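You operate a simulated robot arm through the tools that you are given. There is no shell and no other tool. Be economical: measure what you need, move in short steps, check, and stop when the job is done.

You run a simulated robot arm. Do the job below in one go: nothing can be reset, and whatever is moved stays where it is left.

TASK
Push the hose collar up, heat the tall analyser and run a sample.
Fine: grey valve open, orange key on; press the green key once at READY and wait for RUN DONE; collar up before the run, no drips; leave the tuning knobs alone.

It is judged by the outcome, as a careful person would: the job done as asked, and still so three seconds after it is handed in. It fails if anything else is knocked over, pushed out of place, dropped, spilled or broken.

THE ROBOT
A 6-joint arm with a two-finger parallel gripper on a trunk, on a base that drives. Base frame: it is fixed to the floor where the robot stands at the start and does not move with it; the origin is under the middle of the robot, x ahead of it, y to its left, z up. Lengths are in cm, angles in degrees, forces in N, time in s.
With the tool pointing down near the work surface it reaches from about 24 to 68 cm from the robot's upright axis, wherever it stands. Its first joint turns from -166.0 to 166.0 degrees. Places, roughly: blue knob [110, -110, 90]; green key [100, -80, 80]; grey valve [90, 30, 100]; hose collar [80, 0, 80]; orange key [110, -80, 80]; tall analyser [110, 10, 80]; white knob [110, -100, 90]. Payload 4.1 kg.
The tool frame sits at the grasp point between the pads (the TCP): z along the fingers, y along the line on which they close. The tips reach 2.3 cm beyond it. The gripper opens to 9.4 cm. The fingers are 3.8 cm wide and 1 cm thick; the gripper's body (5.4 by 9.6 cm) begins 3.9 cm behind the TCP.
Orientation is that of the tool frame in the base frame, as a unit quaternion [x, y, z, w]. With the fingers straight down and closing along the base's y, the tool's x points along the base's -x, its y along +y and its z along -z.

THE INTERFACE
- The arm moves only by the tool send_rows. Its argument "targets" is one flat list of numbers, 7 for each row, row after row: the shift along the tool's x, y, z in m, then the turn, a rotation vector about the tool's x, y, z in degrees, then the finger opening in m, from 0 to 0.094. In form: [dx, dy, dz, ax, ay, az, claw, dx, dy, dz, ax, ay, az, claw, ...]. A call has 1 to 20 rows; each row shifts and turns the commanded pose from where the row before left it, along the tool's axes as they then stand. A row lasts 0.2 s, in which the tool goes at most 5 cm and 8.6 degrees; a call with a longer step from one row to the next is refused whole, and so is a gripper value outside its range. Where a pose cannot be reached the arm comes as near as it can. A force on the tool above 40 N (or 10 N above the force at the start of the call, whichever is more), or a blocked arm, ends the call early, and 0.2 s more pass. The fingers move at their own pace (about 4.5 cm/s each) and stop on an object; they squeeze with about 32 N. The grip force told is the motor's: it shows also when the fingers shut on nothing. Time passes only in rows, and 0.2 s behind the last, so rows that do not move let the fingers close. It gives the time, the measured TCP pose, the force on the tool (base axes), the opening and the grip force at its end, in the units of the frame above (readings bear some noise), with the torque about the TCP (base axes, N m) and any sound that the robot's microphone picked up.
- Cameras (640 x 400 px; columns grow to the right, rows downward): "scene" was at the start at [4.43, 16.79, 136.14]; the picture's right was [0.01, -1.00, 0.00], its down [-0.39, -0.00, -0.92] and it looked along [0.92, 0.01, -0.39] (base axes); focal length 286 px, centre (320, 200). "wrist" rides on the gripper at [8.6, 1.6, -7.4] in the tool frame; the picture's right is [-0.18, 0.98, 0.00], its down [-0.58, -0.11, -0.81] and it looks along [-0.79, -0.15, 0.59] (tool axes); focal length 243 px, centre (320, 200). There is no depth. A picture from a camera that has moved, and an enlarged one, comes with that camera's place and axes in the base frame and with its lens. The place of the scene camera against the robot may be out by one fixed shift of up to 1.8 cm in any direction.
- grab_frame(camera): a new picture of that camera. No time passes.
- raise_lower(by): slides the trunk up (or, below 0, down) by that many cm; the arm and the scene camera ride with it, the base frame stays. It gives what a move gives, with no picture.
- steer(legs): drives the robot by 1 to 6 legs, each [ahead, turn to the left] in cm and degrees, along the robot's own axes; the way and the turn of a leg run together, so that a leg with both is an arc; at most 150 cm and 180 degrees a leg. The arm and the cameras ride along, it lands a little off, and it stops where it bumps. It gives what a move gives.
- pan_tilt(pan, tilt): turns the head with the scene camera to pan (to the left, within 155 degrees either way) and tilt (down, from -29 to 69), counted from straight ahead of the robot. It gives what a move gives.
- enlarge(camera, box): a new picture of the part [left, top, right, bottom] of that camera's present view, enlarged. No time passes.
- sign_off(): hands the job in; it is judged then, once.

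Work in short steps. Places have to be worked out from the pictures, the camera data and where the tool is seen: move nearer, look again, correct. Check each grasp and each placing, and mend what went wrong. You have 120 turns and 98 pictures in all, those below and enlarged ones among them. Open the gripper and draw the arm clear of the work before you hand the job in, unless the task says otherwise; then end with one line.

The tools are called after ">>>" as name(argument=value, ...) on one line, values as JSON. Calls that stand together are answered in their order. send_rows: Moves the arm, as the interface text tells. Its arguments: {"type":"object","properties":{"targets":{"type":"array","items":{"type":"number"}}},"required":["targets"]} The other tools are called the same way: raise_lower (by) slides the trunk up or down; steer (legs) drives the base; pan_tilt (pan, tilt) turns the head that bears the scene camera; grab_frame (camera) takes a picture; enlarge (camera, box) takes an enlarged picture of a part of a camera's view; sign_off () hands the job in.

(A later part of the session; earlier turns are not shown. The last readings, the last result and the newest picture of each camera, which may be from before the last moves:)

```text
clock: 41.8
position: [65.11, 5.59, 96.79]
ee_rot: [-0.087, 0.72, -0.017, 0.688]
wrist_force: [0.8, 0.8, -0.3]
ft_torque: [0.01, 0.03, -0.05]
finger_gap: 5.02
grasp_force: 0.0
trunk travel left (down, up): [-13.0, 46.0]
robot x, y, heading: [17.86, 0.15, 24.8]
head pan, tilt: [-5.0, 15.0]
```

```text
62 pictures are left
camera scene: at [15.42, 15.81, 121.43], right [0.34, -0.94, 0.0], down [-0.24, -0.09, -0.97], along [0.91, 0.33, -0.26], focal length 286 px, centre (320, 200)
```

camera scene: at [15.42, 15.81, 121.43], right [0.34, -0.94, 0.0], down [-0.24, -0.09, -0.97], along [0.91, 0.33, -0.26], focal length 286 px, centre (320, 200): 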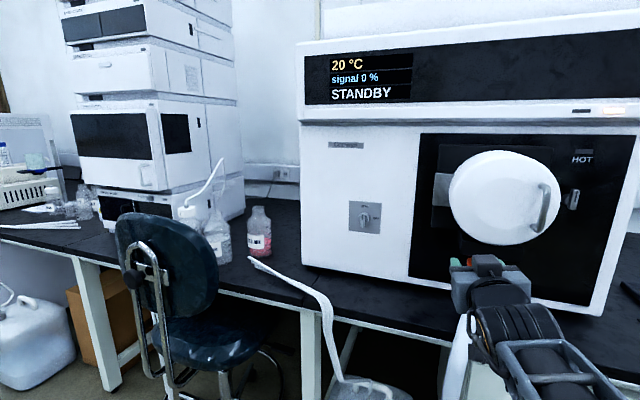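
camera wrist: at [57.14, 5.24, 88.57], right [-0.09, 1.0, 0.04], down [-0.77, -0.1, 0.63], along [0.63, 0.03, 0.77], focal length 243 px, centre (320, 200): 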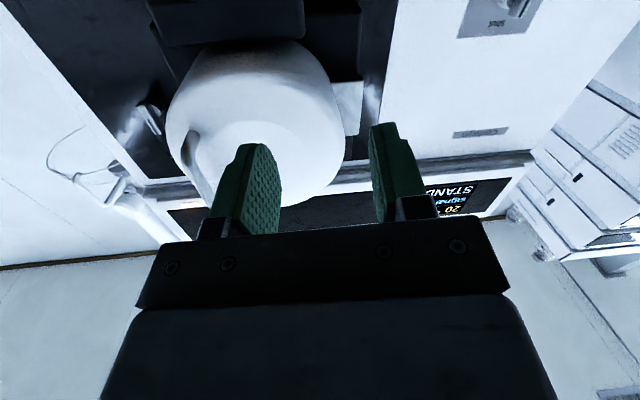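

The reach limit behaves like a wrist singularity, with the forearm nearly in line with the horizontal tool. I'll raise the trunk and lower the arm by the same amount so the forearm slopes down and the wrist is bent.

>>> raise_lower(by=22)

>>> send_rows(targets=[0.037, 0, 0, 0, 0, 0, 0.05, 0.037, 0, 0, 0, 0, 0, 0.05, 0.037, 0, 0, 0, 0, 0, 0.05, 0.037, 0, 0, 0, 0, 0, 0.05, 0.037, 0, 0, 0, 0, 0, 0.05, 0.037, 0, 0, 0, 0, 0, 0.05])

>>> send_rows(targets=[0, 0.03, 0, 1.5, 0, 2, 0.05, 0, 0.03, 0, 1.5, 0, 2, 0.05, 0, 0.03, 0, 1, 0, 2, 0.05])

```text
clock: 44.1
position: [65.03, 5.73, 118.66]
ee_rot: [-0.087, 0.72, -0.017, 0.688]
wrist_force: [0.0, 0.3, 0.7]
ft_torque: [0.0, 0.05, 0.0]
finger_gap: 4.99
grasp_force: 0.1
trunk travel left (down, up): [-35.0, 24.0]
robot x, y, heading: [18.15, -0.12, 25.0]
head pan, tilt: [-5.0, 15.0]
```

```text
clock: 45.5
position: [64.12, 2.18, 101.8]
ee_rot: [-0.061, 0.726, 0.007, 0.685]
wrist_force: [-0.2, 0.1, 0.4]
ft_torque: [0.0, 0.06, 0.01]
finger_gap: 4.99
grasp_force: 0.0
out of reach, approached as far as the arm can: row 2, 3, 4, 5, 6
trunk travel left (down, up): [-35.0, 24.0]
robot x, y, heading: [17.62, 0.12, 24.8]
head pan, tilt: [-5.0, 15.0]
```

```text
clock: 46.3
position: [64.02, -0.36, 101.52]
ee_rot: [-0.01, 0.728, 0.015, 0.685]
wrist_force: [0.4, -0.7, 0.9]
ft_torque: [0.01, 0.0, 0.03]
finger_gap: 5.03
grasp_force: 0.1
out of reach, approached as far as the arm can: row 1, 2, 3
trunk travel left (down, up): [-35.0, 24.0]
robot x, y, heading: [17.54, 0.01, 24.6]
head pan, tilt: [-5.0, 15.0]
```

Going down hit a limit too, so it's the wrist pitch limit, and a higher arm relative to the trunk should relieve it. I'll raise the arm first, then lower the trunk.

>>> send_rows(targets=[-0.04, 0, 0, 0, 0, 0, 0.05, -0.04, 0, 0, 0, 0, 0, 0.05, -0.04, 0, 0, 0, 0, 0, 0.05, -0.04, 0, 0, 0, 0, 0, 0.05, -0.04, 0, 0, 0, 0, 0, 0.05, -0.04, 0, 0, 0, 0, 0, 0.05, -0.03, 0, 0, 0, 0, 0, 0.05])

>>> send_rows(targets=[0, 0.03, 0, 0, -1, 0, 0.05, 0, 0.03, 0, 0, -1, 0, 0.05, 0, 0.03, 0, 0, -1, 0, 0.05, 0, 0.03, 0, 0, 0, 0, 0.05])

```text
clock: 47.9
position: [65.34, -0.27, 128.71]
ee_rot: [-0.005, 0.727, 0.01, 0.687]
wrist_force: [0.1, 0.0, -0.6]
ft_torque: [0.04, -0.01, 0.04]
finger_gap: 4.99
grasp_force: 0.1
trunk travel left (down, up): [-35.0, 24.0]
robot x, y, heading: [17.89, 0.04, 24.7]
head pan, tilt: [-5.0, 15.0]
```

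```text
clock: 48.9
position: [65.13, 11.42, 128.6]
ee_rot: [-0.005, 0.708, 0.011, 0.706]
wrist_force: [0.3, 0.1, -0.6]
ft_torque: [0.02, -0.02, -0.01]
finger_gap: 5.01
grasp_force: 0.1
trunk travel left (down, up): [-35.0, 24.0]
robot x, y, heading: [17.7, 0.11, 24.6]
head pan, tilt: [-5.0, 15.0]
```

That was it: motion is free now. I'll continue left to y ≈ 30.5, then lower the trunk to bring the tool to z ≈ 95.5.

>>> send_rows(targets=[0, 0.04, 0, 0, 0, 0, 0.05, 0, 0.04, 0, 0, 0, 0, 0.05, 0, 0.04, 0, 0, 0, 0, 0.05, 0, 0.04, 0, 0, 0, 0, 0.05, 0, 0.03, 0, 0, 0, 0, 0.05])

>>> raise_lower(by=-33)

>>> grab_frame(camera="scene")

>>> grab_frame(camera="wrist")

```text
clock: 50.1
position: [64.7, 30.58, 128.54]
ee_rot: [-0.006, 0.708, 0.011, 0.706]
wrist_force: [-0.3, 0.0, 0.7]
ft_torque: [-0.03, -0.02, 0.01]
finger_gap: 4.99
grasp_force: 0.0
trunk travel left (down, up): [-35.0, 24.0]
robot x, y, heading: [17.81, -0.28, 24.5]
head pan, tilt: [-5.0, 15.0]
```

```text
clock: 53.4
position: [64.73, 30.48, 95.4]
ee_rot: [-0.006, 0.709, 0.012, 0.706]
wrist_force: [0.4, 0.6, -0.8]
ft_torque: [0.02, -0.03, 0.02]
finger_gap: 5.01
grasp_force: 0.1
trunk travel left (down, up): [-2.0, 57.0]
robot x, y, heading: [17.95, -0.17, 24.4]
head pan, tilt: [-5.0, 15.0]
```

```text
61 pictures are left
camera scene: at [15.42, 15.82, 110.42], right [0.34, -0.94, 0.0], down [-0.24, -0.09, -0.97], along [0.91, 0.33, -0.26], focal length 286 px, centre (320, 200)
```

scene: 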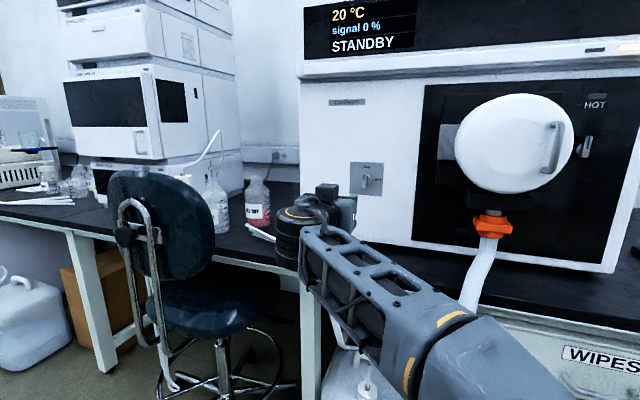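

```text
60 pictures are left
camera wrist: at [57.15, 32.05, 86.99], right [-0.02, 0.98, 0.19], down [-0.8, -0.13, 0.58], along [0.6, -0.14, 0.79], focal length 243 px, centre (320, 200)
```

wrist: 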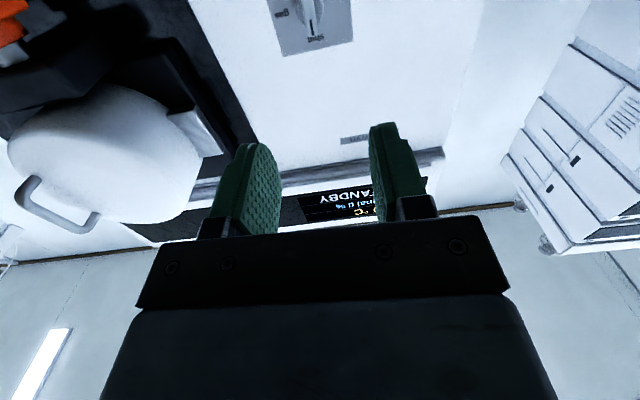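

The valve is nearly straight ahead. I'll advance 12 cm with the fingers at 5 cm and look again.

>>> send_rows(targets=[0, 0, 0.04, 0, 0, 0, 0.05, 0, 0, 0.04, 0, 0, 0, 0.05, 0, 0, 0.04, 0, 0, 0, 0.05])

>>> grab_frame(camera="wrist")

>>> enlarge(camera="scene", box=[280, 140, 440, 240])

```text
clock: 54.2
position: [76.54, 30.95, 95.42]
ee_rot: [-0.007, 0.708, 0.011, 0.706]
wrist_force: [-0.1, -0.4, 0.8]
ft_torque: [0.02, 0.04, 0.01]
finger_gap: 5.02
grasp_force: 0.0
trunk travel left (down, up): [-2.0, 57.0]
robot x, y, heading: [17.77, -0.12, 24.9]
head pan, tilt: [-5.0, 15.0]
```

```text
59 pictures are left
camera wrist: at [69.0, 32.43, 86.92], right [-0.02, 0.98, 0.19], down [-0.8, -0.13, 0.58], along [0.6, -0.14, 0.79], focal length 243 px, centre (320, 200)
```

wrist: 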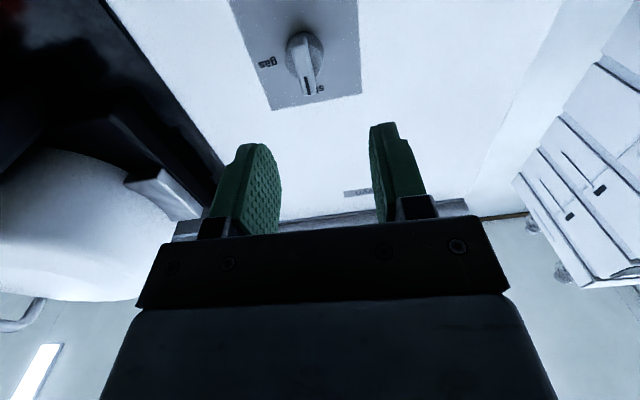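

```text
4.00 times, centred on (360, 190) of scene
camera zoom: at [15.39, 15.81, 110.42], right [0.34, -0.94, 0.0], down [-0.24, -0.09, -0.97], along [0.91, 0.33, -0.26], focal length 1146 px, centre (160, 240)
```

zoom: 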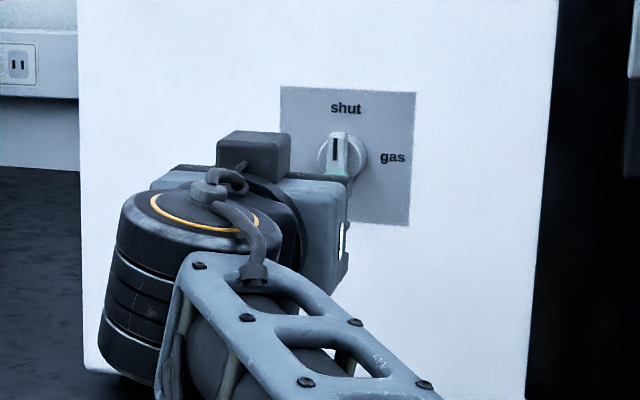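

I estimate the handle at about (89, 30, 95.4). I'll shift right 1 cm, square up, and advance 7 cm.

>>> send_rows(targets=[0, -0.01, 0, 1.4, 0, 0, 0.05, 0, 0, 0.035, 0, 0, 0, 0.05, 0, 0, 0.035, 0, 0, 0, 0.05])

>>> grab_frame(camera="wrist")

>>> enlarge(camera="scene", box=[300, 140, 420, 215])

```text
clock: 55.0
position: [83.68, 29.79, 95.32]
ee_rot: [0.002, 0.708, 0.003, 0.706]
wrist_force: [0.4, -0.8, 1.6]
ft_torque: [-0.03, 0.04, 0.02]
finger_gap: 4.99
grasp_force: 0.0
trunk travel left (down, up): [-2.0, 57.0]
robot x, y, heading: [17.56, -0.15, 24.4]
head pan, tilt: [-5.0, 15.0]
```

```text
57 pictures are left
camera wrist: at [76.15, 31.57, 86.83], right [0.0, 0.98, 0.19], down [-0.81, -0.11, 0.58], along [0.59, -0.15, 0.79], focal length 243 px, centre (320, 200)
```

wrist: 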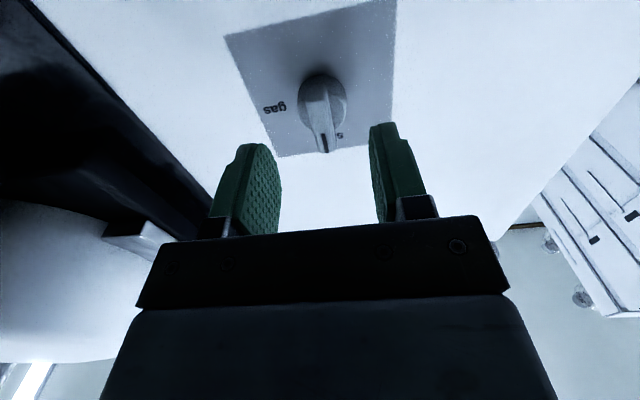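

```text
5.33 times, centred on (360, 178) of scene
camera zoom: at [15.39, 15.81, 110.42], right [0.34, -0.94, 0.0], down [-0.24, -0.09, -0.97], along [0.91, 0.33, -0.26], focal length 1528 px, centre (107, 320)
```

zoom: 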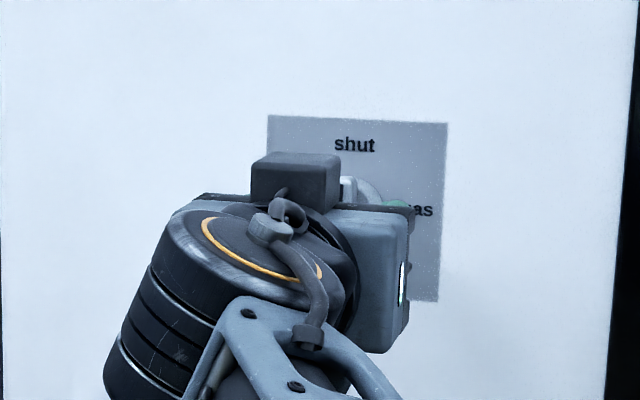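

The bar centre is at about (89.3, 29.9, 96), with the plate at x ≈ 91. I'll raise 0.6 cm, advance 3.8 cm so the tips straddle the bar, then close.

>>> send_rows(targets=[-0.006, 0.001, 0.018, 0, 0, 0, 0.05, 0, 0, 0.02, 0, 0, 0, 0.05, 0, 0, 0, 0, 0, 0, 0.03, 0, 0, 0, 0, 0, 0, 0.01, 0, 0, 0, 0, 0, 0, 0.005, 0, 0, 0, 0, 0, 0, 0.005])

>>> grab_frame(camera="wrist")

```text
clock: 56.4
position: [87.26, 29.94, 95.89]
ee_rot: [0.003, 0.708, 0.002, 0.706]
wrist_force: [-3.6, -2.9, 2.4]
ft_torque: [0.01, 0.76, -0.14]
finger_gap: 3.15
grasp_force: 45.1
trunk travel left (down, up): [-2.0, 57.0]
robot x, y, heading: [17.81, -0.05, 24.7]
head pan, tilt: [-5.0, 15.0]
```

```text
55 pictures are left
camera wrist: at [79.8, 31.65, 87.38], right [0.0, 0.98, 0.19], down [-0.8, -0.11, 0.58], along [0.59, -0.15, 0.79], focal length 243 px, centre (320, 200)
```

wrist: 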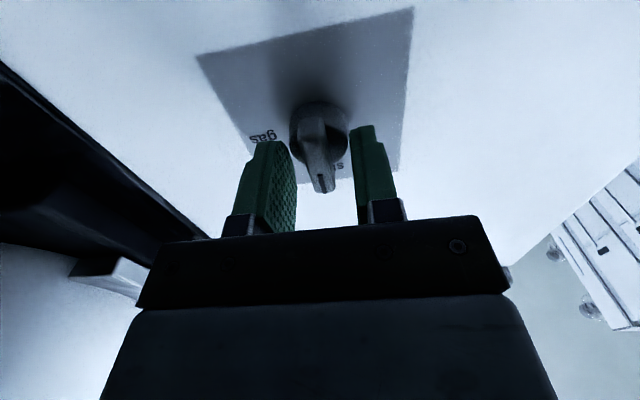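

The fingers stopped at 3.15 cm, on the round base rather than the bar. I'll open, back off 1 cm and close again on the bar.

>>> send_rows(targets=[0, 0, 0, 0, 0, 0, 0.045, 0, 0, 0, 0, 0, 0, 0.045, 0, 0, -0.01, 0, 0, 0, 0.045, 0, 0, 0, 0, 0, 0, 0.02, 0, 0, 0, 0, 0, 0, 0.005, 0, 0, 0, 0, 0, 0, 0.0, 0, 0, 0, 0, 0, 0, 0.0])

>>> grab_frame(camera="wrist")

```text
clock: 58.0
position: [86.42, 29.91, 95.96]
ee_rot: [0.002, 0.708, 0.002, 0.706]
wrist_force: [-0.8, 0.2, -0.9]
ft_torque: [-0.01, -0.32, -0.05]
finger_gap: 1.2
grasp_force: 45.7
trunk travel left (down, up): [-2.0, 57.0]
robot x, y, heading: [17.39, -0.38, 24.6]
head pan, tilt: [-5.0, 15.0]
```

```text
54 pictures are left
camera wrist: at [78.91, 31.65, 87.42], right [0.0, 0.98, 0.19], down [-0.8, -0.11, 0.58], along [0.59, -0.15, 0.79], focal length 243 px, centre (320, 200)
```

wrist: 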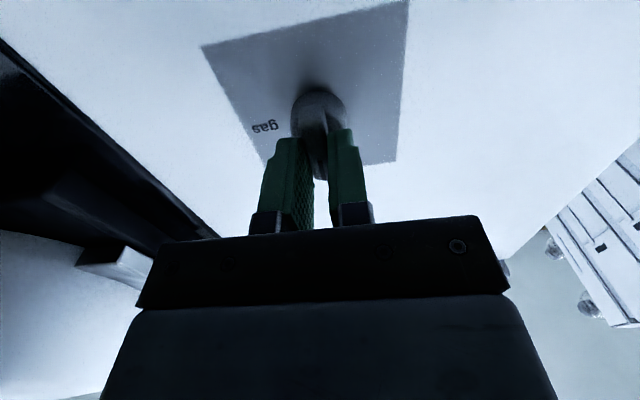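

The bar is gripped (1.2 cm). I'll rotate clockwise (+tool z) 24° first to check.

>>> send_rows(targets=[0, 0, 0, 0, 0, 8, 0, 0, 0, 0, 0, 0, 8, 0, 0, 0, 0, 0, 0, 8, 0])

>>> grab_frame(camera="wrist")

```text
clock: 58.8
position: [86.47, 29.66, 95.93]
ee_rot: [0.154, 0.693, 0.148, 0.689]
wrist_force: [-30.7, -13.4, -19.2]
ft_torque: [-0.07, 0.23, -0.27]
finger_gap: 1.19
grasp_force: 45.0
trunk travel left (down, up): [-2.0, 57.0]
robot x, y, heading: [17.58, -0.1, 24.5]
head pan, tilt: [-5.0, 15.0]
```

```text
53 pictures are left
camera wrist: at [78.92, 34.89, 88.86], right [0.01, 0.82, 0.58], down [-0.8, -0.34, 0.49], along [0.59, -0.47, 0.66], focal length 243 px, centre (320, 200)
```

wrist: 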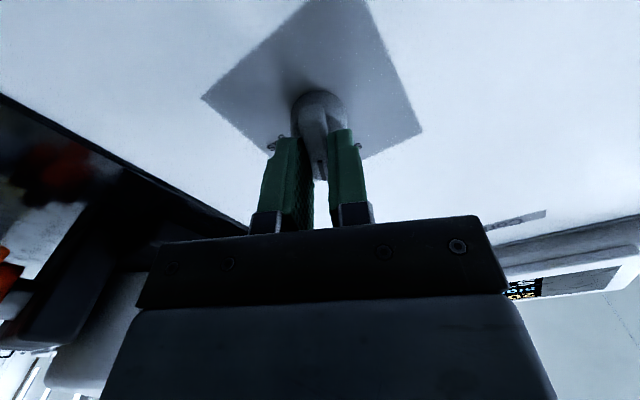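

The handle is turning with the gripper. The side forces suggest the pivot is slightly below my grip, so I'll correct for that while turning another 33°.

>>> send_rows(targets=[-0.0008, -0.0037, -0.001, 0, 0, 0, 0, 0.0001, -0.0012, 0, 0, 0, 8.25, 0, 0.0001, -0.0012, 0, 0, 0, 8.25, 0, 0.0001, -0.0012, 0, 0, 0, 8.25, 0, 0.0001, -0.0012, 0, 0, 0, 8.25, 0])

>>> grab_frame(camera="wrist")

```text
clock: 59.9
position: [86.38, 29.55, 95.75]
ee_rot: [0.318, 0.63, 0.327, 0.628]
wrist_force: [15.4, 11.6, 7.0]
ft_torque: [0.08, 0.4, 0.53]
finger_gap: 1.19
grasp_force: 45.0
trunk travel left (down, up): [-2.0, 57.0]
robot x, y, heading: [18.0, 0.08, 25.0]
head pan, tilt: [-5.0, 15.0]
stopped in row 5: the force on the tool passed its limit (the readings are from after the stop); the commanded pose is now the measured one
```

```text
52 pictures are left
camera wrist: at [78.85, 37.48, 92.1], right [-0.01, 0.42, 0.91], down [-0.8, -0.54, 0.25], along [0.6, -0.72, 0.34], focal length 243 px, centre (320, 200)
```

wrist: 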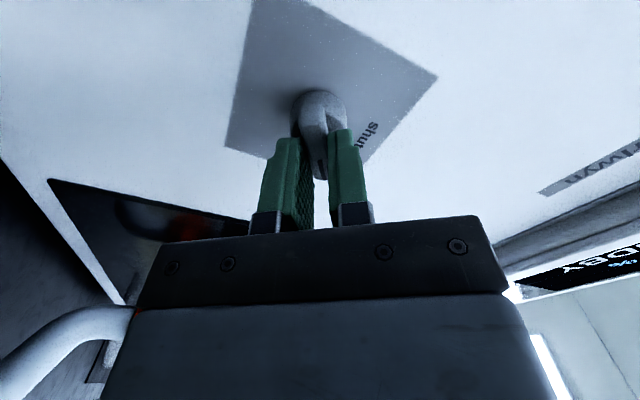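

The turn is at about 54° and the force sign reversed, so I over-corrected. I'll continue with nearly pure rotation in smaller steps.

>>> send_rows(targets=[0, 0.0005, 0, 0, 0, 6, 0, 0, -0.0003, 0, 0, 0, 6, 0, 0, -0.0003, 0, 0, 0, 6, 0, 0, -0.0003, 0, 0, 0, 6, 0])

```text
clock: 60.9
position: [86.34, 29.43, 95.58]
ee_rot: [0.445, 0.549, 0.449, 0.547]
wrist_force: [3.7, 11.3, -3.7]
ft_torque: [0.0, -0.14, -1.06]
finger_gap: 1.2
grasp_force: 45.2
trunk travel left (down, up): [-2.0, 57.0]
robot x, y, heading: [17.64, -0.21, 25.0]
head pan, tilt: [-5.0, 15.0]
```

Now at 78°. Another 13° to reach the open mark.

>>> send_rows(targets=[0, 0, 0, 0, 0, 6, 0, 0, 0, 0, 0, 0, 6, 0, 0, 0, 0, 0, 0, 2, 0])

>>> grab_frame(camera="wrist")

>>> grab_frame(camera="scene")

```text
clock: 61.7
position: [86.33, 29.49, 95.51]
ee_rot: [0.509, 0.492, 0.51, 0.488]
wrist_force: [-14.3, 2.0, -21.8]
ft_torque: [-1.75, 0.29, 1.05]
finger_gap: 1.25
grasp_force: 44.9
trunk travel left (down, up): [-2.0, 57.0]
robot x, y, heading: [17.83, -0.0, 24.9]
head pan, tilt: [-5.0, 15.0]
```

```text
51 pictures are left
camera wrist: at [78.86, 38.03, 97.55], right [0.0, -0.22, 0.98], down [-0.8, -0.58, -0.13], along [0.6, -0.78, -0.18], focal length 243 px, centre (320, 200)
```

wrist: 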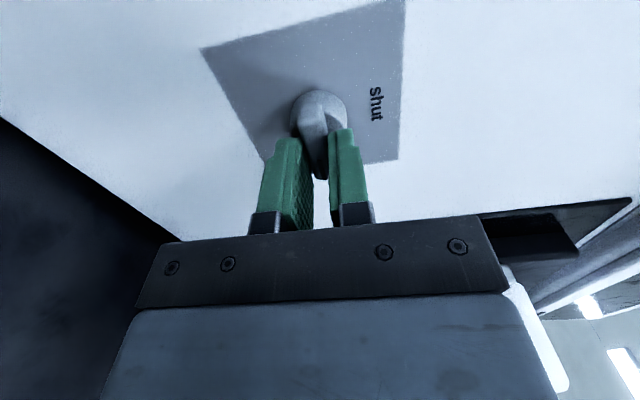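

```text
50 pictures are left
camera scene: at [15.44, 15.94, 110.38], right [0.34, -0.94, 0.0], down [-0.24, -0.09, -0.97], along [0.91, 0.33, -0.26], focal length 286 px, centre (320, 200)
```

scene: 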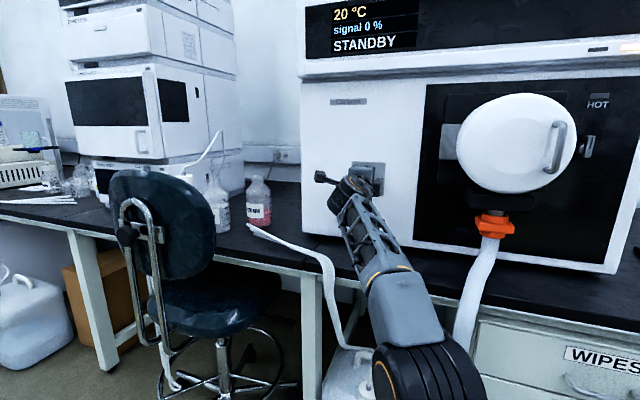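

Roll is 92° with a resisting torque, so the valve is at its stop. I'll release, back straight out and verify.

>>> send_rows(targets=[0, 0, 0, 0, 0, 0, 0.03, 0, 0, 0, 0, 0, 0, 0.045, 0, 0, 0, 0, 0, 0, 0.045, 0, 0, -0.03, 0, 0, 0, 0.045, 0, 0, -0.04, 0, 0, 0, 0.045, 0, 0, -0.04, 0, 0, 0, 0.045, 0, 0, -0.04, 0, 0, 0, 0.045, 0, 0, -0.03, 0, 0, 0, 0.045])

>>> grab_frame(camera="wrist")

>>> enlarge(camera="scene", box=[320, 140, 416, 200])

```text
clock: 63.5
position: [68.66, 29.12, 97.41]
ee_rot: [0.508, 0.494, 0.51, 0.488]
wrist_force: [0.9, -0.3, 0.3]
ft_torque: [-0.01, -0.03, 0.02]
finger_gap: 4.52
grasp_force: 0.0
out of reach, approached as far as the arm can: row 7, 8
trunk travel left (down, up): [-2.0, 57.0]
robot x, y, heading: [18.26, 0.29, 24.8]
head pan, tilt: [-5.0, 15.0]
```

```text
49 pictures are left
camera wrist: at [61.13, 37.71, 99.44], right [0.0, -0.22, 0.98], down [-0.8, -0.58, -0.13], along [0.6, -0.78, -0.18], focal length 243 px, centre (320, 200)
```

wrist: 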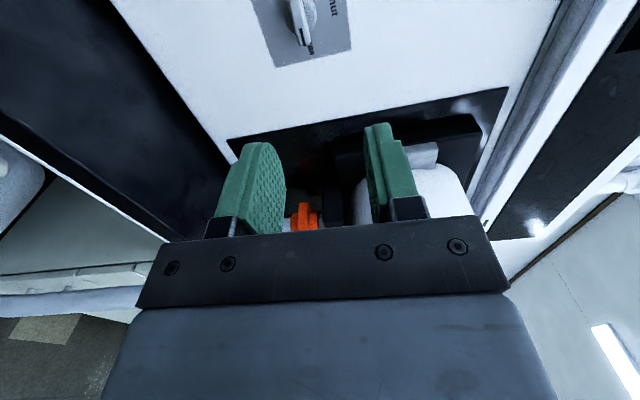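

```text
6.67 times, centred on (368, 170) of scene
camera zoom: at [15.44, 15.85, 110.42], right [0.34, -0.94, 0.0], down [-0.24, -0.09, -0.97], along [0.91, 0.33, -0.26], focal length 1909 px, centre (0, 400)
```

zoom: 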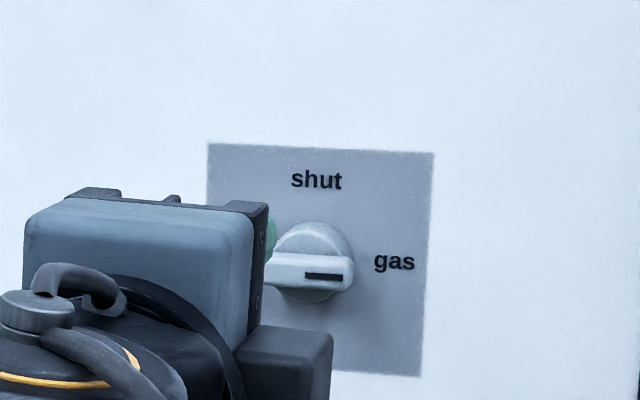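

The pointer is at "gas", so the valve is open. Next are the keys on the right. I'll raise the trunk, unroll the wrist and point the tool down again before driving.

>>> raise_lower(by=25)

>>> send_rows(targets=[0, 0, 0, 0, 0, -8.4, 0.03, 0, 0, 0, 0, 0, -8.4, 0.03, 0, 0, 0, 0, 0, -8.4, 0.03, 0, 0, 0, 0, 0, -8.4, 0.03, 0, 0, 0, 0, 0, -8.4, 0.03, 0, 0, 0, 0, 0, -8.4, 0.03, 0, 0, 0, 0, 0, -8.4, 0.03, 0, 0, 0, 0, 0, -8.4, 0.03, 0, 0, 0, 0, 0, -8.4, 0.03, 0, 0, 0, 0, 0, -8.4, 0.03, 0, 0, 0, 0, 0, -8.2, 0.03])

>>> send_rows(targets=[0, 0, 0, 0, 8.2, 0, 0.02, 0, 0, 0, 0, 8.2, 0, 0, 0, 0, 0, 0, 8.2, 0, 0, 0, 0, 0, 0, 8.2, 0, 0, 0, 0, 0, 0, 8.2, 0, 0, 0, 0, 0, 0, 8.2, 0, 0, 0, 0, 0, 0, 8.2, 0, 0, 0, 0, 0, 0, 8.2, 0, 0, 0, 0, 0, 0, 8.2, 0, 0, 0, 0, 0, 0, 8.2, 0, 0, 0, 0, 0, 0, 8.0, 0, 0])

```text
clock: 66.1
position: [68.66, 29.18, 122.4]
ee_rot: [0.508, 0.493, 0.51, 0.488]
wrist_force: [0.8, 0.4, 0.5]
ft_torque: [-0.01, 0.01, 0.0]
finger_gap: 4.52
grasp_force: 0.2
trunk travel left (down, up): [-27.0, 32.0]
robot x, y, heading: [17.91, 0.09, 25.2]
head pan, tilt: [-5.0, 15.0]
```

```text
clock: 68.5
position: [68.8, 28.99, 122.34]
ee_rot: [-0.004, 0.708, 0.001, 0.706]
wrist_force: [-0.4, 0.4, 0.4]
ft_torque: [0.03, 0.03, 0.0]
finger_gap: 3.0
grasp_force: 0.0
trunk travel left (down, up): [-27.0, 32.0]
robot x, y, heading: [17.87, 0.05, 24.9]
head pan, tilt: [-5.0, 15.0]
```

```text
clock: 70.9
position: [61.92, 24.93, 111.19]
ee_rot: [-0.004, 1.0, 0.0, -0.002]
wrist_force: [-0.6, 0.4, -0.5]
ft_torque: [0.03, -0.01, 0.03]
finger_gap: 0.0
grasp_force: 31.6
out of reach, approached as far as the arm can: row 6, 7, 8, 9, 10, 11
trunk travel left (down, up): [-27.0, 32.0]
robot x, y, heading: [17.84, -0.23, 25.1]
head pan, tilt: [-5.0, 15.0]
```

The tool is down. I'll retract it toward the robot, then drive: turn right to face -y, go 72 cm, and turn back to face the bench.

>>> send_rows(targets=[0.04, -0.03, 0, 0, 0, 0, 0, 0.04, -0.03, 0, 0, 0, 0, 0, 0.04, -0.03, 0, 0, 0, 0, 0, 0.04, -0.03, 0, 0, 0, 0, 0])

>>> steer(legs=[[0, -115], [72, 0], [0, 90]])

>>> pan_tilt(pan=0, tilt=25)

>>> grab_frame(camera="scene")

```text
clock: 71.9
position: [46.15, 12.92, 111.33]
ee_rot: [-0.004, 1.0, -0.001, -0.002]
wrist_force: [0.0, 1.3, 0.0]
ft_torque: [-0.04, 0.05, -0.01]
finger_gap: 0.0
grasp_force: 31.3
trunk travel left (down, up): [-27.0, 32.0]
robot x, y, heading: [18.21, 0.11, 25.1]
head pan, tilt: [-5.0, 15.0]
```

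```text
clock: 84.4
position: [50.23, -69.93, 111.34]
ee_rot: [0.196, 0.981, -0.001, -0.001]
wrist_force: [-0.2, -0.8, 0.2]
ft_torque: [-0.02, -0.01, 0.04]
finger_gap: 0.01
grasp_force: 32.2
trunk travel left (down, up): [-27.0, 32.0]
robot x, y, heading: [19.24, -71.15, 1.8]
head pan, tilt: [-5.0, 15.0]
```

```text
clock: 85.1
position: [50.29, -69.93, 111.3]
ee_rot: [0.196, 0.981, -0.001, -0.001]
wrist_force: [0.7, 0.3, -0.2]
ft_torque: [-0.01, 0.0, -0.03]
finger_gap: 0.0
grasp_force: 31.9
trunk travel left (down, up): [-27.0, 32.0]
robot x, y, heading: [19.34, -70.52, 1.8]
head pan, tilt: [0.0, 25.0]
```

```text
47 pictures are left
camera scene: at [23.09, -53.95, 133.8], right [0.03, -1.0, 0.0], down [-0.42, -0.01, -0.91], along [0.91, 0.03, -0.42], focal length 286 px, centre (320, 200)
```

scene: 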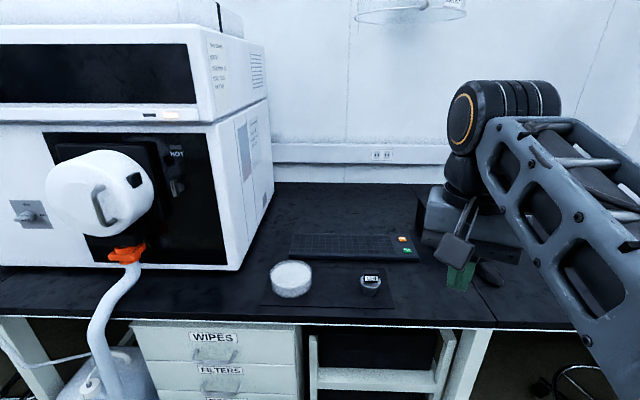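

Keys are visible at about (103, -78.6) for orange and (97.3, -78.8) for green. I'll zoom in to see them and the tuning box.

>>> enlarge(camera="scene", box=[340, 180, 500, 280])

>>> grab_frame(camera="wrist")

```text
4.00 times, centred on (420, 230) of scene
camera zoom: at [23.09, -53.95, 133.8], right [0.03, -1.0, 0.0], down [-0.42, -0.01, -0.91], along [0.91, 0.03, -0.42], focal length 1146 px, centre (-80, 80)
```

zoom: 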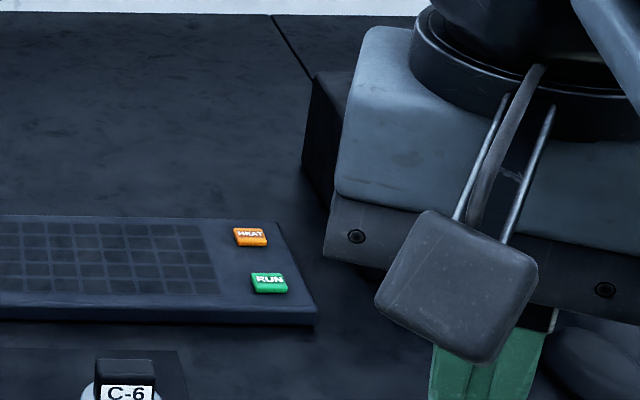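

```text
45 pictures are left
camera wrist: at [42.87, -65.07, 118.92], right [0.55, 0.84, 0.0], down [0.5, -0.32, 0.81], along [0.67, -0.44, -0.59], focal length 243 px, centre (320, 200)
```

wrist: 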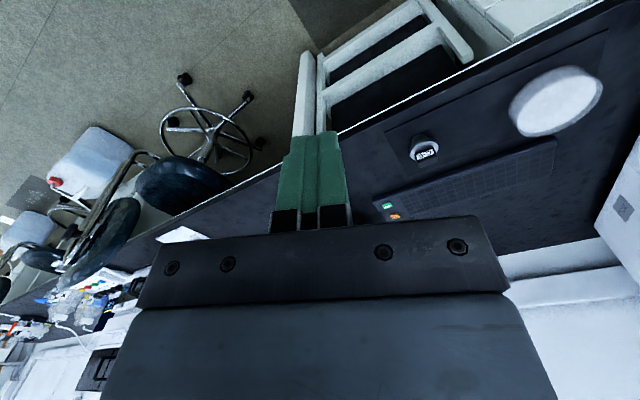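

Orange is at about (103, -78), green about (96.5, -78), and the tuning box's left face around y ≈ -86.5. I'll drive 20 cm ahead and square the tool.

>>> steer(legs=[[20, -1.5]])

>>> send_rows(targets=[0, 0, 0, 0, 0, -7, 0, 0, 0, 0, 0, 0, -7, 0, 0, 0, 0, 0, 0, -7, 0])

>>> grab_frame(camera="scene")

>>> grab_frame(camera="wrist")

```text
clock: 86.7
position: [70.22, -70.39, 111.41]
ee_rot: [0.209, 0.978, 0.0, -0.002]
wrist_force: [0.2, 0.4, 0.4]
ft_torque: [0.0, 0.01, 0.01]
finger_gap: 0.0
grasp_force: 31.5
trunk travel left (down, up): [-27.0, 32.0]
robot x, y, heading: [39.06, -70.52, 0.3]
head pan, tilt: [0.0, 25.0]
```

```text
clock: 87.5
position: [70.19, -70.45, 111.36]
ee_rot: [0.026, 1.0, 0.0, -0.001]
wrist_force: [0.7, 1.4, -0.4]
ft_torque: [0.02, 0.05, -0.01]
finger_gap: 0.0
grasp_force: 32.4
trunk travel left (down, up): [-27.0, 32.0]
robot x, y, heading: [38.95, -69.97, 0.4]
head pan, tilt: [0.0, 25.0]
```

```text
44 pictures are left
camera scene: at [43.49, -53.66, 133.8], right [0.0, -1.0, 0.0], down [-0.42, 0.0, -0.91], along [0.91, 0.0, -0.42], focal length 286 px, centre (320, 200)
```

scene: 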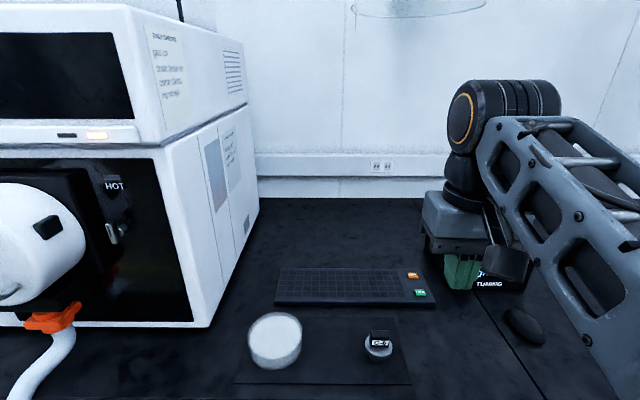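

```text
43 pictures are left
camera wrist: at [61.65, -68.27, 118.96], right [0.24, 0.97, 0.0], down [0.58, -0.14, 0.8], along [0.78, -0.19, -0.59], focal length 243 px, centre (320, 200)
```

wrist: 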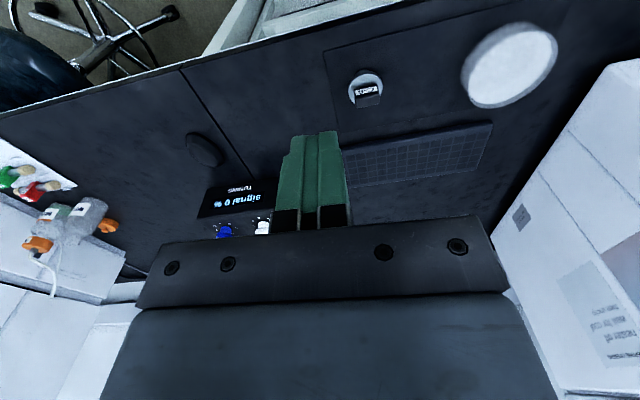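

I estimate orange at (104, -78.3) and green at (97.8, -78.4). I'll move the arm above the green–orange area at safe height (z ≈ 103).

>>> send_rows(targets=[-0.043, -0.013, 0.013, 0, 0, -3, 0, -0.043, -0.013, 0.013, 0, 0, 0, 0, -0.043, -0.013, 0.013, 0, 0, 0, 0, -0.043, -0.013, 0.013, 0, 0, 0, 0, -0.043, -0.013, 0.013, 0, 0, 0, 0, -0.043, -0.013, 0.013, 0, 0, 0, 0])

>>> grab_frame(camera="wrist")

>>> grab_frame(camera="scene")

```text
clock: 88.9
position: [96.18, -78.28, 103.43]
ee_rot: [0.002, 1.0, 0.0, -0.003]
wrist_force: [0.0, -0.1, 0.1]
ft_torque: [0.04, -0.03, 0.01]
finger_gap: 0.0
grasp_force: 32.3
trunk travel left (down, up): [-27.0, 32.0]
robot x, y, heading: [39.07, -70.57, 0.2]
head pan, tilt: [0.0, 25.0]
```

```text
42 pictures are left
camera wrist: at [87.48, -76.58, 111.01], right [0.19, 0.98, 0.0], down [0.58, -0.11, 0.8], along [0.79, -0.15, -0.59], focal length 243 px, centre (320, 200)
```

wrist: 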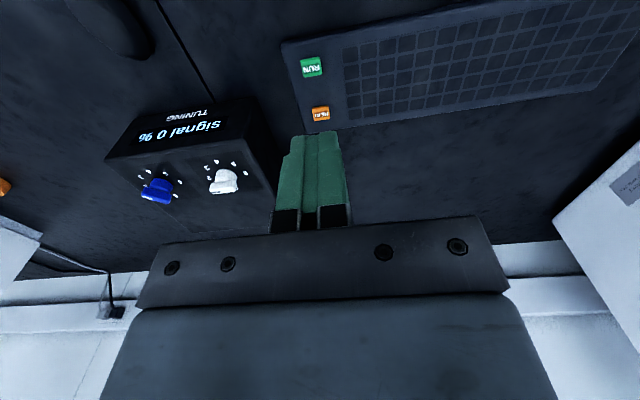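

```text
41 pictures are left
camera scene: at [43.48, -53.66, 133.8], right [0.0, -1.0, 0.0], down [-0.42, 0.0, -0.91], along [0.91, 0.0, -0.42], focal length 286 px, centre (320, 200)
```

scene: 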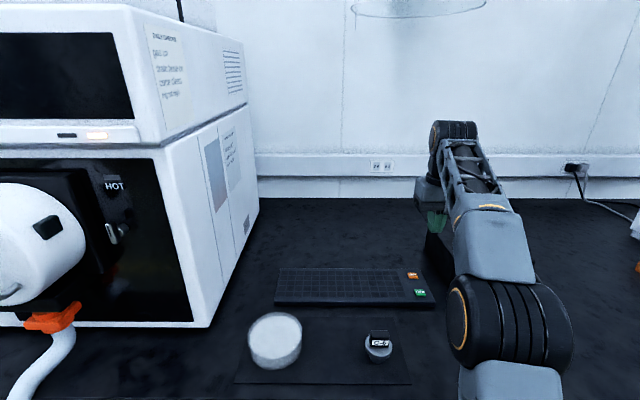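

From the wrist view (more trustworthy), orange is at about (105.9, -80) and green at (100.1, -79.9). The tuning box is close on the right, so I'll turn the gripper 90° (narrow side toward the box, camera on the left) before descending.

>>> send_rows(targets=[0, 0, 0, 0, 0, 8.2, 0, 0, 0, 0, 0, 0, 8.2, 0, 0, 0, 0, 0, 0, 8.2, 0, 0, 0, 0, 0, 0, 8.2, 0, 0, 0, 0, 0, 0, 8.2, 0, 0, 0, 0, 0, 0, 8.2, 0, 0, 0, 0, 0, 0, 8.2, 0, 0, 0, 0, 0, 0, 8.2, 0, 0, 0, 0, 0, 0, 8.2, 0, 0, 0, 0, 0, 0, 8.2, 0, 0, 0, 0, 0, 0, 8.0, 0, 0, 0.035, 0, 0, 0, 0, 0, -0.008, 0.03, 0, 0, 0, 0, 0, -0.009, 0.03, 0.02, 0, 0, 0, 0])

>>> grab_frame(camera="wrist")

>>> enlarge(camera="scene", box=[360, 180, 520, 300])

```text
clock: 91.9
position: [100.29, -79.17, 99.99]
ee_rot: [0.709, 0.705, -0.001, 0.0]
wrist_force: [-0.1, 0.3, -0.2]
ft_torque: [0.01, -0.02, -0.03]
finger_gap: 0.0
grasp_force: 31.5
out of reach, approached as far as the arm can: row 12, 13, 14
trunk travel left (down, up): [-27.0, 32.0]
robot x, y, heading: [39.27, -69.93, 0.2]
head pan, tilt: [0.0, 25.0]
```

```text
40 pictures are left
camera wrist: at [102.0, -70.47, 107.46], right [0.98, -0.19, 0.0], down [-0.11, -0.58, 0.81], along [-0.15, -0.79, -0.59], focal length 243 px, centre (320, 200)
```

wrist: 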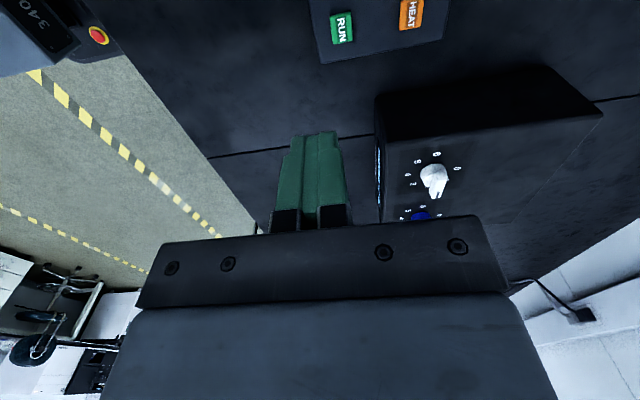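

```text
3.33 times, centred on (440, 240) of scene
camera zoom: at [43.47, -53.65, 133.8], right [0.0, -1.0, 0.0], down [-0.42, 0.0, -0.91], along [0.91, 0.0, -0.42], focal length 955 px, centre (-80, 67)
```

zoom: 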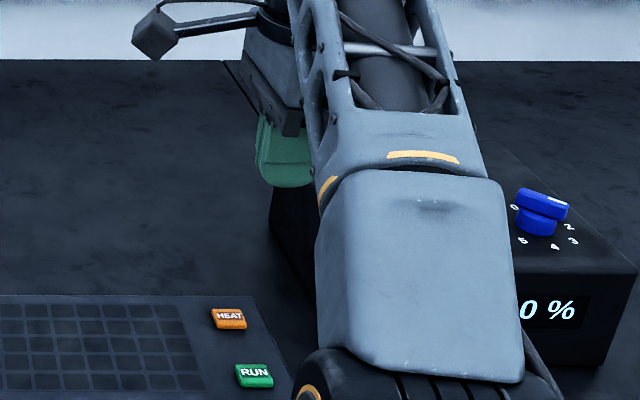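

The arm ran out of reach at x ≈ 100, so I'll drive 6 cm ahead; the tool is well above everything here.

>>> steer(legs=[[6, 0]])

>>> grab_frame(camera="wrist")

```text
clock: 92.9
position: [106.53, -79.29, 99.94]
ee_rot: [0.708, 0.706, -0.001, -0.001]
wrist_force: [0.2, -0.3, -0.5]
ft_torque: [0.0, 0.01, -0.02]
finger_gap: 0.01
grasp_force: 32.1
trunk travel left (down, up): [-27.0, 32.0]
robot x, y, heading: [45.62, -70.34, 0.2]
head pan, tilt: [0.0, 25.0]
```

```text
38 pictures are left
camera wrist: at [108.17, -70.46, 107.45], right [0.98, -0.19, 0.0], down [-0.11, -0.58, 0.81], along [-0.15, -0.79, -0.59], focal length 243 px, centre (320, 200)
```

wrist: 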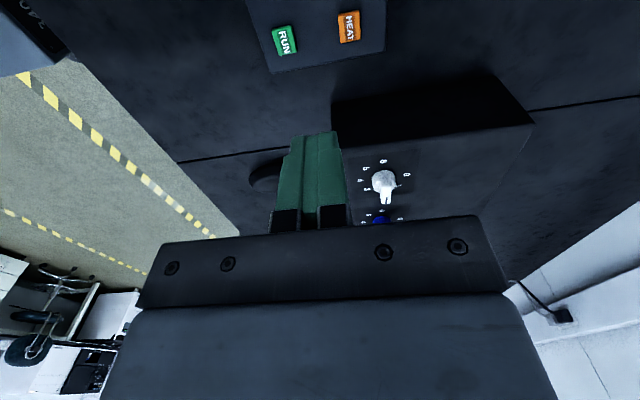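

Intersecting the views puts HEAT at about (109.3, -80.4, 78.7), RUN at about (102.4, -80.3, 78.6) and the box face at y ≈ -88. I'll descend to z ≈ 88 above HEAT and look.

>>> send_rows(targets=[0, 0, 0.04, 0, 0, 0, 0, 0, 0, 0.04, 0, 0, 0, 0, -0.005, 0.014, 0.02, 0, 0, 0, 0, -0.006, 0.014, 0.02, 0, 0, 0, 0])

>>> grab_frame(camera="wrist")

>>> enlarge(camera="scene", box=[360, 220, 520, 340])

```text
clock: 93.9
position: [109.37, -80.36, 87.73]
ee_rot: [0.709, 0.705, 0.0, 0.0]
wrist_force: [-0.6, 0.7, 0.3]
ft_torque: [-0.01, 0.02, 0.0]
finger_gap: 0.01
grasp_force: 32.0
trunk travel left (down, up): [-27.0, 32.0]
robot x, y, heading: [45.26, -70.4, 0.2]
head pan, tilt: [0.0, 25.0]
```

```text
37 pictures are left
camera wrist: at [110.97, -71.61, 95.3], right [0.98, -0.19, 0.0], down [-0.11, -0.58, 0.81], along [-0.15, -0.79, -0.59], focal length 243 px, centre (320, 200)
```

wrist: 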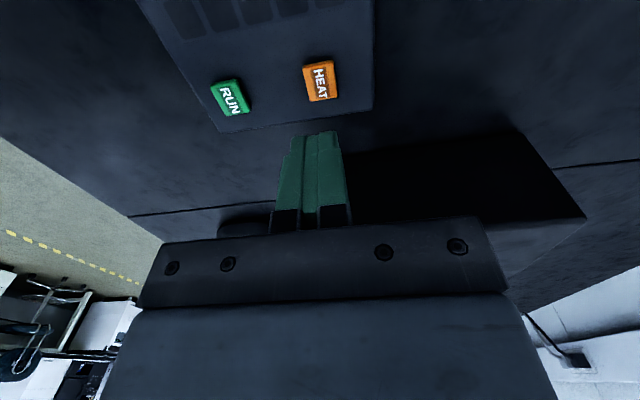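

```text
3.33 times, centred on (440, 280) of scene
camera zoom: at [49.66, -53.63, 133.8], right [0.0, -1.0, 0.0], down [-0.42, 0.0, -0.91], along [0.91, 0.0, -0.42], focal length 955 px, centre (-80, -67)
```

zoom: 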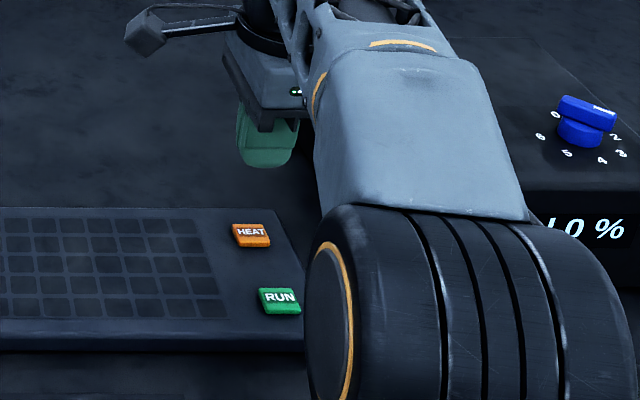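

HEAT refined: (109.2, -80.5, 77.8), and the tool is right above it. I'll descend 6 cm, stopping just short of the key, and check.

>>> send_rows(targets=[-0.001, -0.001, 0.03, 0, 0, 0, 0, 0, 0, 0.02, 0, 0, 0, 0, 0, 0, 0.01, 0, 0, 0, 0])

>>> grab_frame(camera="wrist")

>>> enlarge(camera="scene", box=[360, 220, 520, 340])

```text
clock: 94.7
position: [109.21, -80.4, 81.69]
ee_rot: [0.708, 0.706, -0.001, -0.001]
wrist_force: [-0.6, 0.7, -0.3]
ft_torque: [-0.02, 0.01, 0.0]
finger_gap: 0.0
grasp_force: 32.2
trunk travel left (down, up): [-27.0, 32.0]
robot x, y, heading: [45.52, -70.17, 0.0]
head pan, tilt: [0.0, 25.0]
```

```text
35 pictures are left
camera wrist: at [110.89, -71.66, 89.37], right [0.98, -0.19, 0.0], down [-0.11, -0.58, 0.81], along [-0.15, -0.79, -0.59], focal length 243 px, centre (320, 200)
```

wrist: 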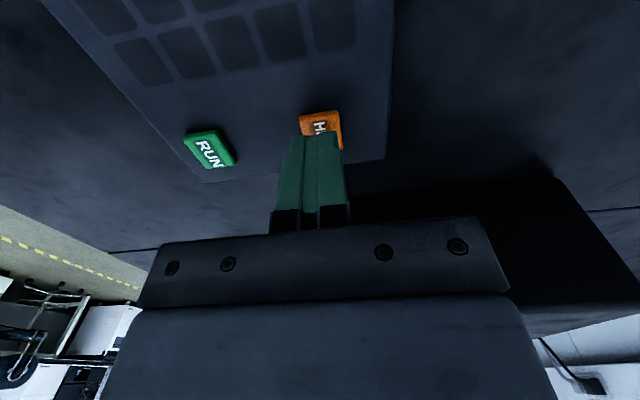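

```text
3.33 times, centred on (440, 280) of scene
camera zoom: at [49.68, -53.64, 133.8], right [0.0, -1.0, 0.0], down [-0.42, 0.0, -0.91], along [0.91, 0.0, -0.42], focal length 955 px, centre (-80, -67)
```

zoom: 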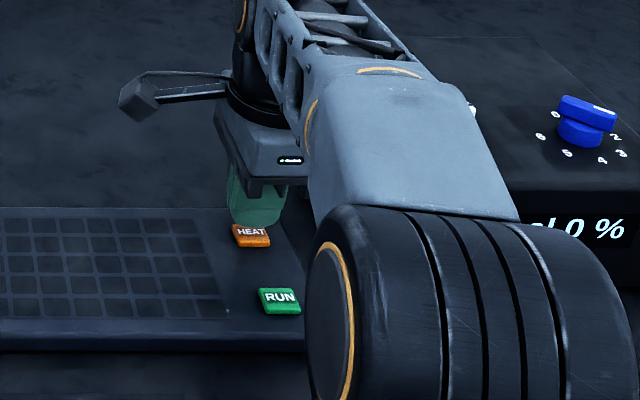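

Aligned. I'll press HEAT with 3 mm steps and watch force and sound.

>>> send_rows(targets=[0, 0, 0.005, 0, 0, 0, 0, 0, 0, 0.005, 0, 0, 0, 0, 0, 0, 0.003, 0, 0, 0, 0])

>>> enlarge(camera="scene", box=[360, 220, 520, 340])

```text
clock: 95.5
position: [109.16, -80.42, 80.52]
ee_rot: [0.708, 0.706, -0.002, -0.001]
wrist_force: [-0.2, 0.4, 0.0]
ft_torque: [0.0, -0.03, 0.03]
finger_gap: 0.0
grasp_force: 32.1
trunk travel left (down, up): [-27.0, 32.0]
robot x, y, heading: [45.9, -70.36, 0.4]
head pan, tilt: [0.0, 25.0]
```

```text
3.33 times, centred on (440, 280) of scene
camera zoom: at [49.68, -53.64, 133.8], right [0.0, -1.0, 0.0], down [-0.42, 0.0, -0.91], along [0.91, 0.0, -0.42], focal length 955 px, centre (-80, -67)
```

zoom: 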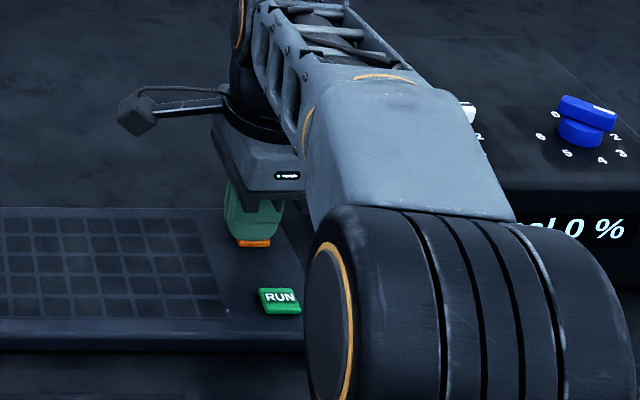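

No contact yet. Continuing down in 2 mm steps.

>>> send_rows(targets=[0, 0, 0.002, 0, 0, 0, 0, 0, 0, 0.002, 0, 0, 0, 0, 0, 0, 0.002, 0, 0, 0, 0])

```text
clock: 96.3
position: [109.04, -80.21, 80.05]
ee_rot: [0.709, 0.706, 0.0, -0.001]
wrist_force: [1.8, 0.5, 7.4]
ft_torque: [0.0, -0.04, 0.0]
finger_gap: 0.0
grasp_force: 31.8
trunk travel left (down, up): [-27.0, 32.0]
robot x, y, heading: [45.23, -69.94, 0.2]
head pan, tilt: [0.0, 25.0]
heard: click
```

A click, with about 7 N. I'll lift off right away and check the analyser display.

>>> send_rows(targets=[0, 0, -0.02, 0, 0, 0, 0, 0, 0, -0.04, 0, 0, 0, 0, 0, 0, -0.02, 0, 0, 0, 0])

>>> pan_tilt(pan=50, tilt=5)

>>> grab_frame(camera="scene")

>>> grab_frame(camera="wrist")

```text
clock: 97.1
position: [109.19, -80.36, 88.02]
ee_rot: [0.709, 0.705, -0.001, -0.001]
wrist_force: [-0.4, 0.8, 0.1]
ft_torque: [-0.01, 0.01, -0.01]
finger_gap: 0.0
grasp_force: 31.5
trunk travel left (down, up): [-27.0, 32.0]
robot x, y, heading: [45.33, -69.97, 0.3]
head pan, tilt: [0.0, 25.0]
```

```text
clock: 98.3
position: [109.11, -80.39, 87.92]
ee_rot: [0.708, 0.706, -0.001, -0.002]
wrist_force: [-0.2, -0.2, 0.3]
ft_torque: [0.07, 0.02, -0.01]
finger_gap: 0.02
grasp_force: 32.3
trunk travel left (down, up): [-27.0, 32.0]
robot x, y, heading: [45.74, -70.27, 0.6]
head pan, tilt: [50.0, 5.0]
```

```text
32 pictures are left
camera scene: at [46.34, -46.62, 137.04], right [0.77, -0.64, 0.0], down [-0.06, -0.07, -1.0], along [0.64, 0.77, -0.09], focal length 286 px, centre (320, 200)
```

scene: 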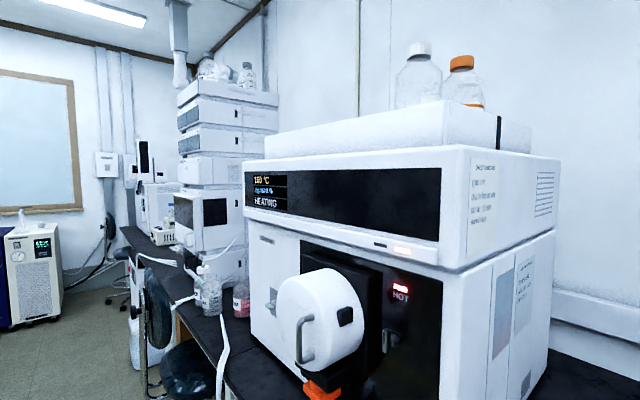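

```text
31 pictures are left
camera wrist: at [110.73, -71.66, 95.48], right [0.98, -0.19, 0.0], down [-0.11, -0.58, 0.81], along [-0.15, -0.79, -0.59], focal length 243 px, centre (320, 200)
```

wrist: 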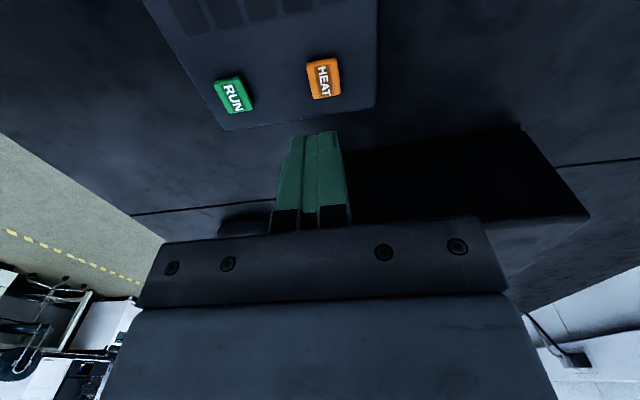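

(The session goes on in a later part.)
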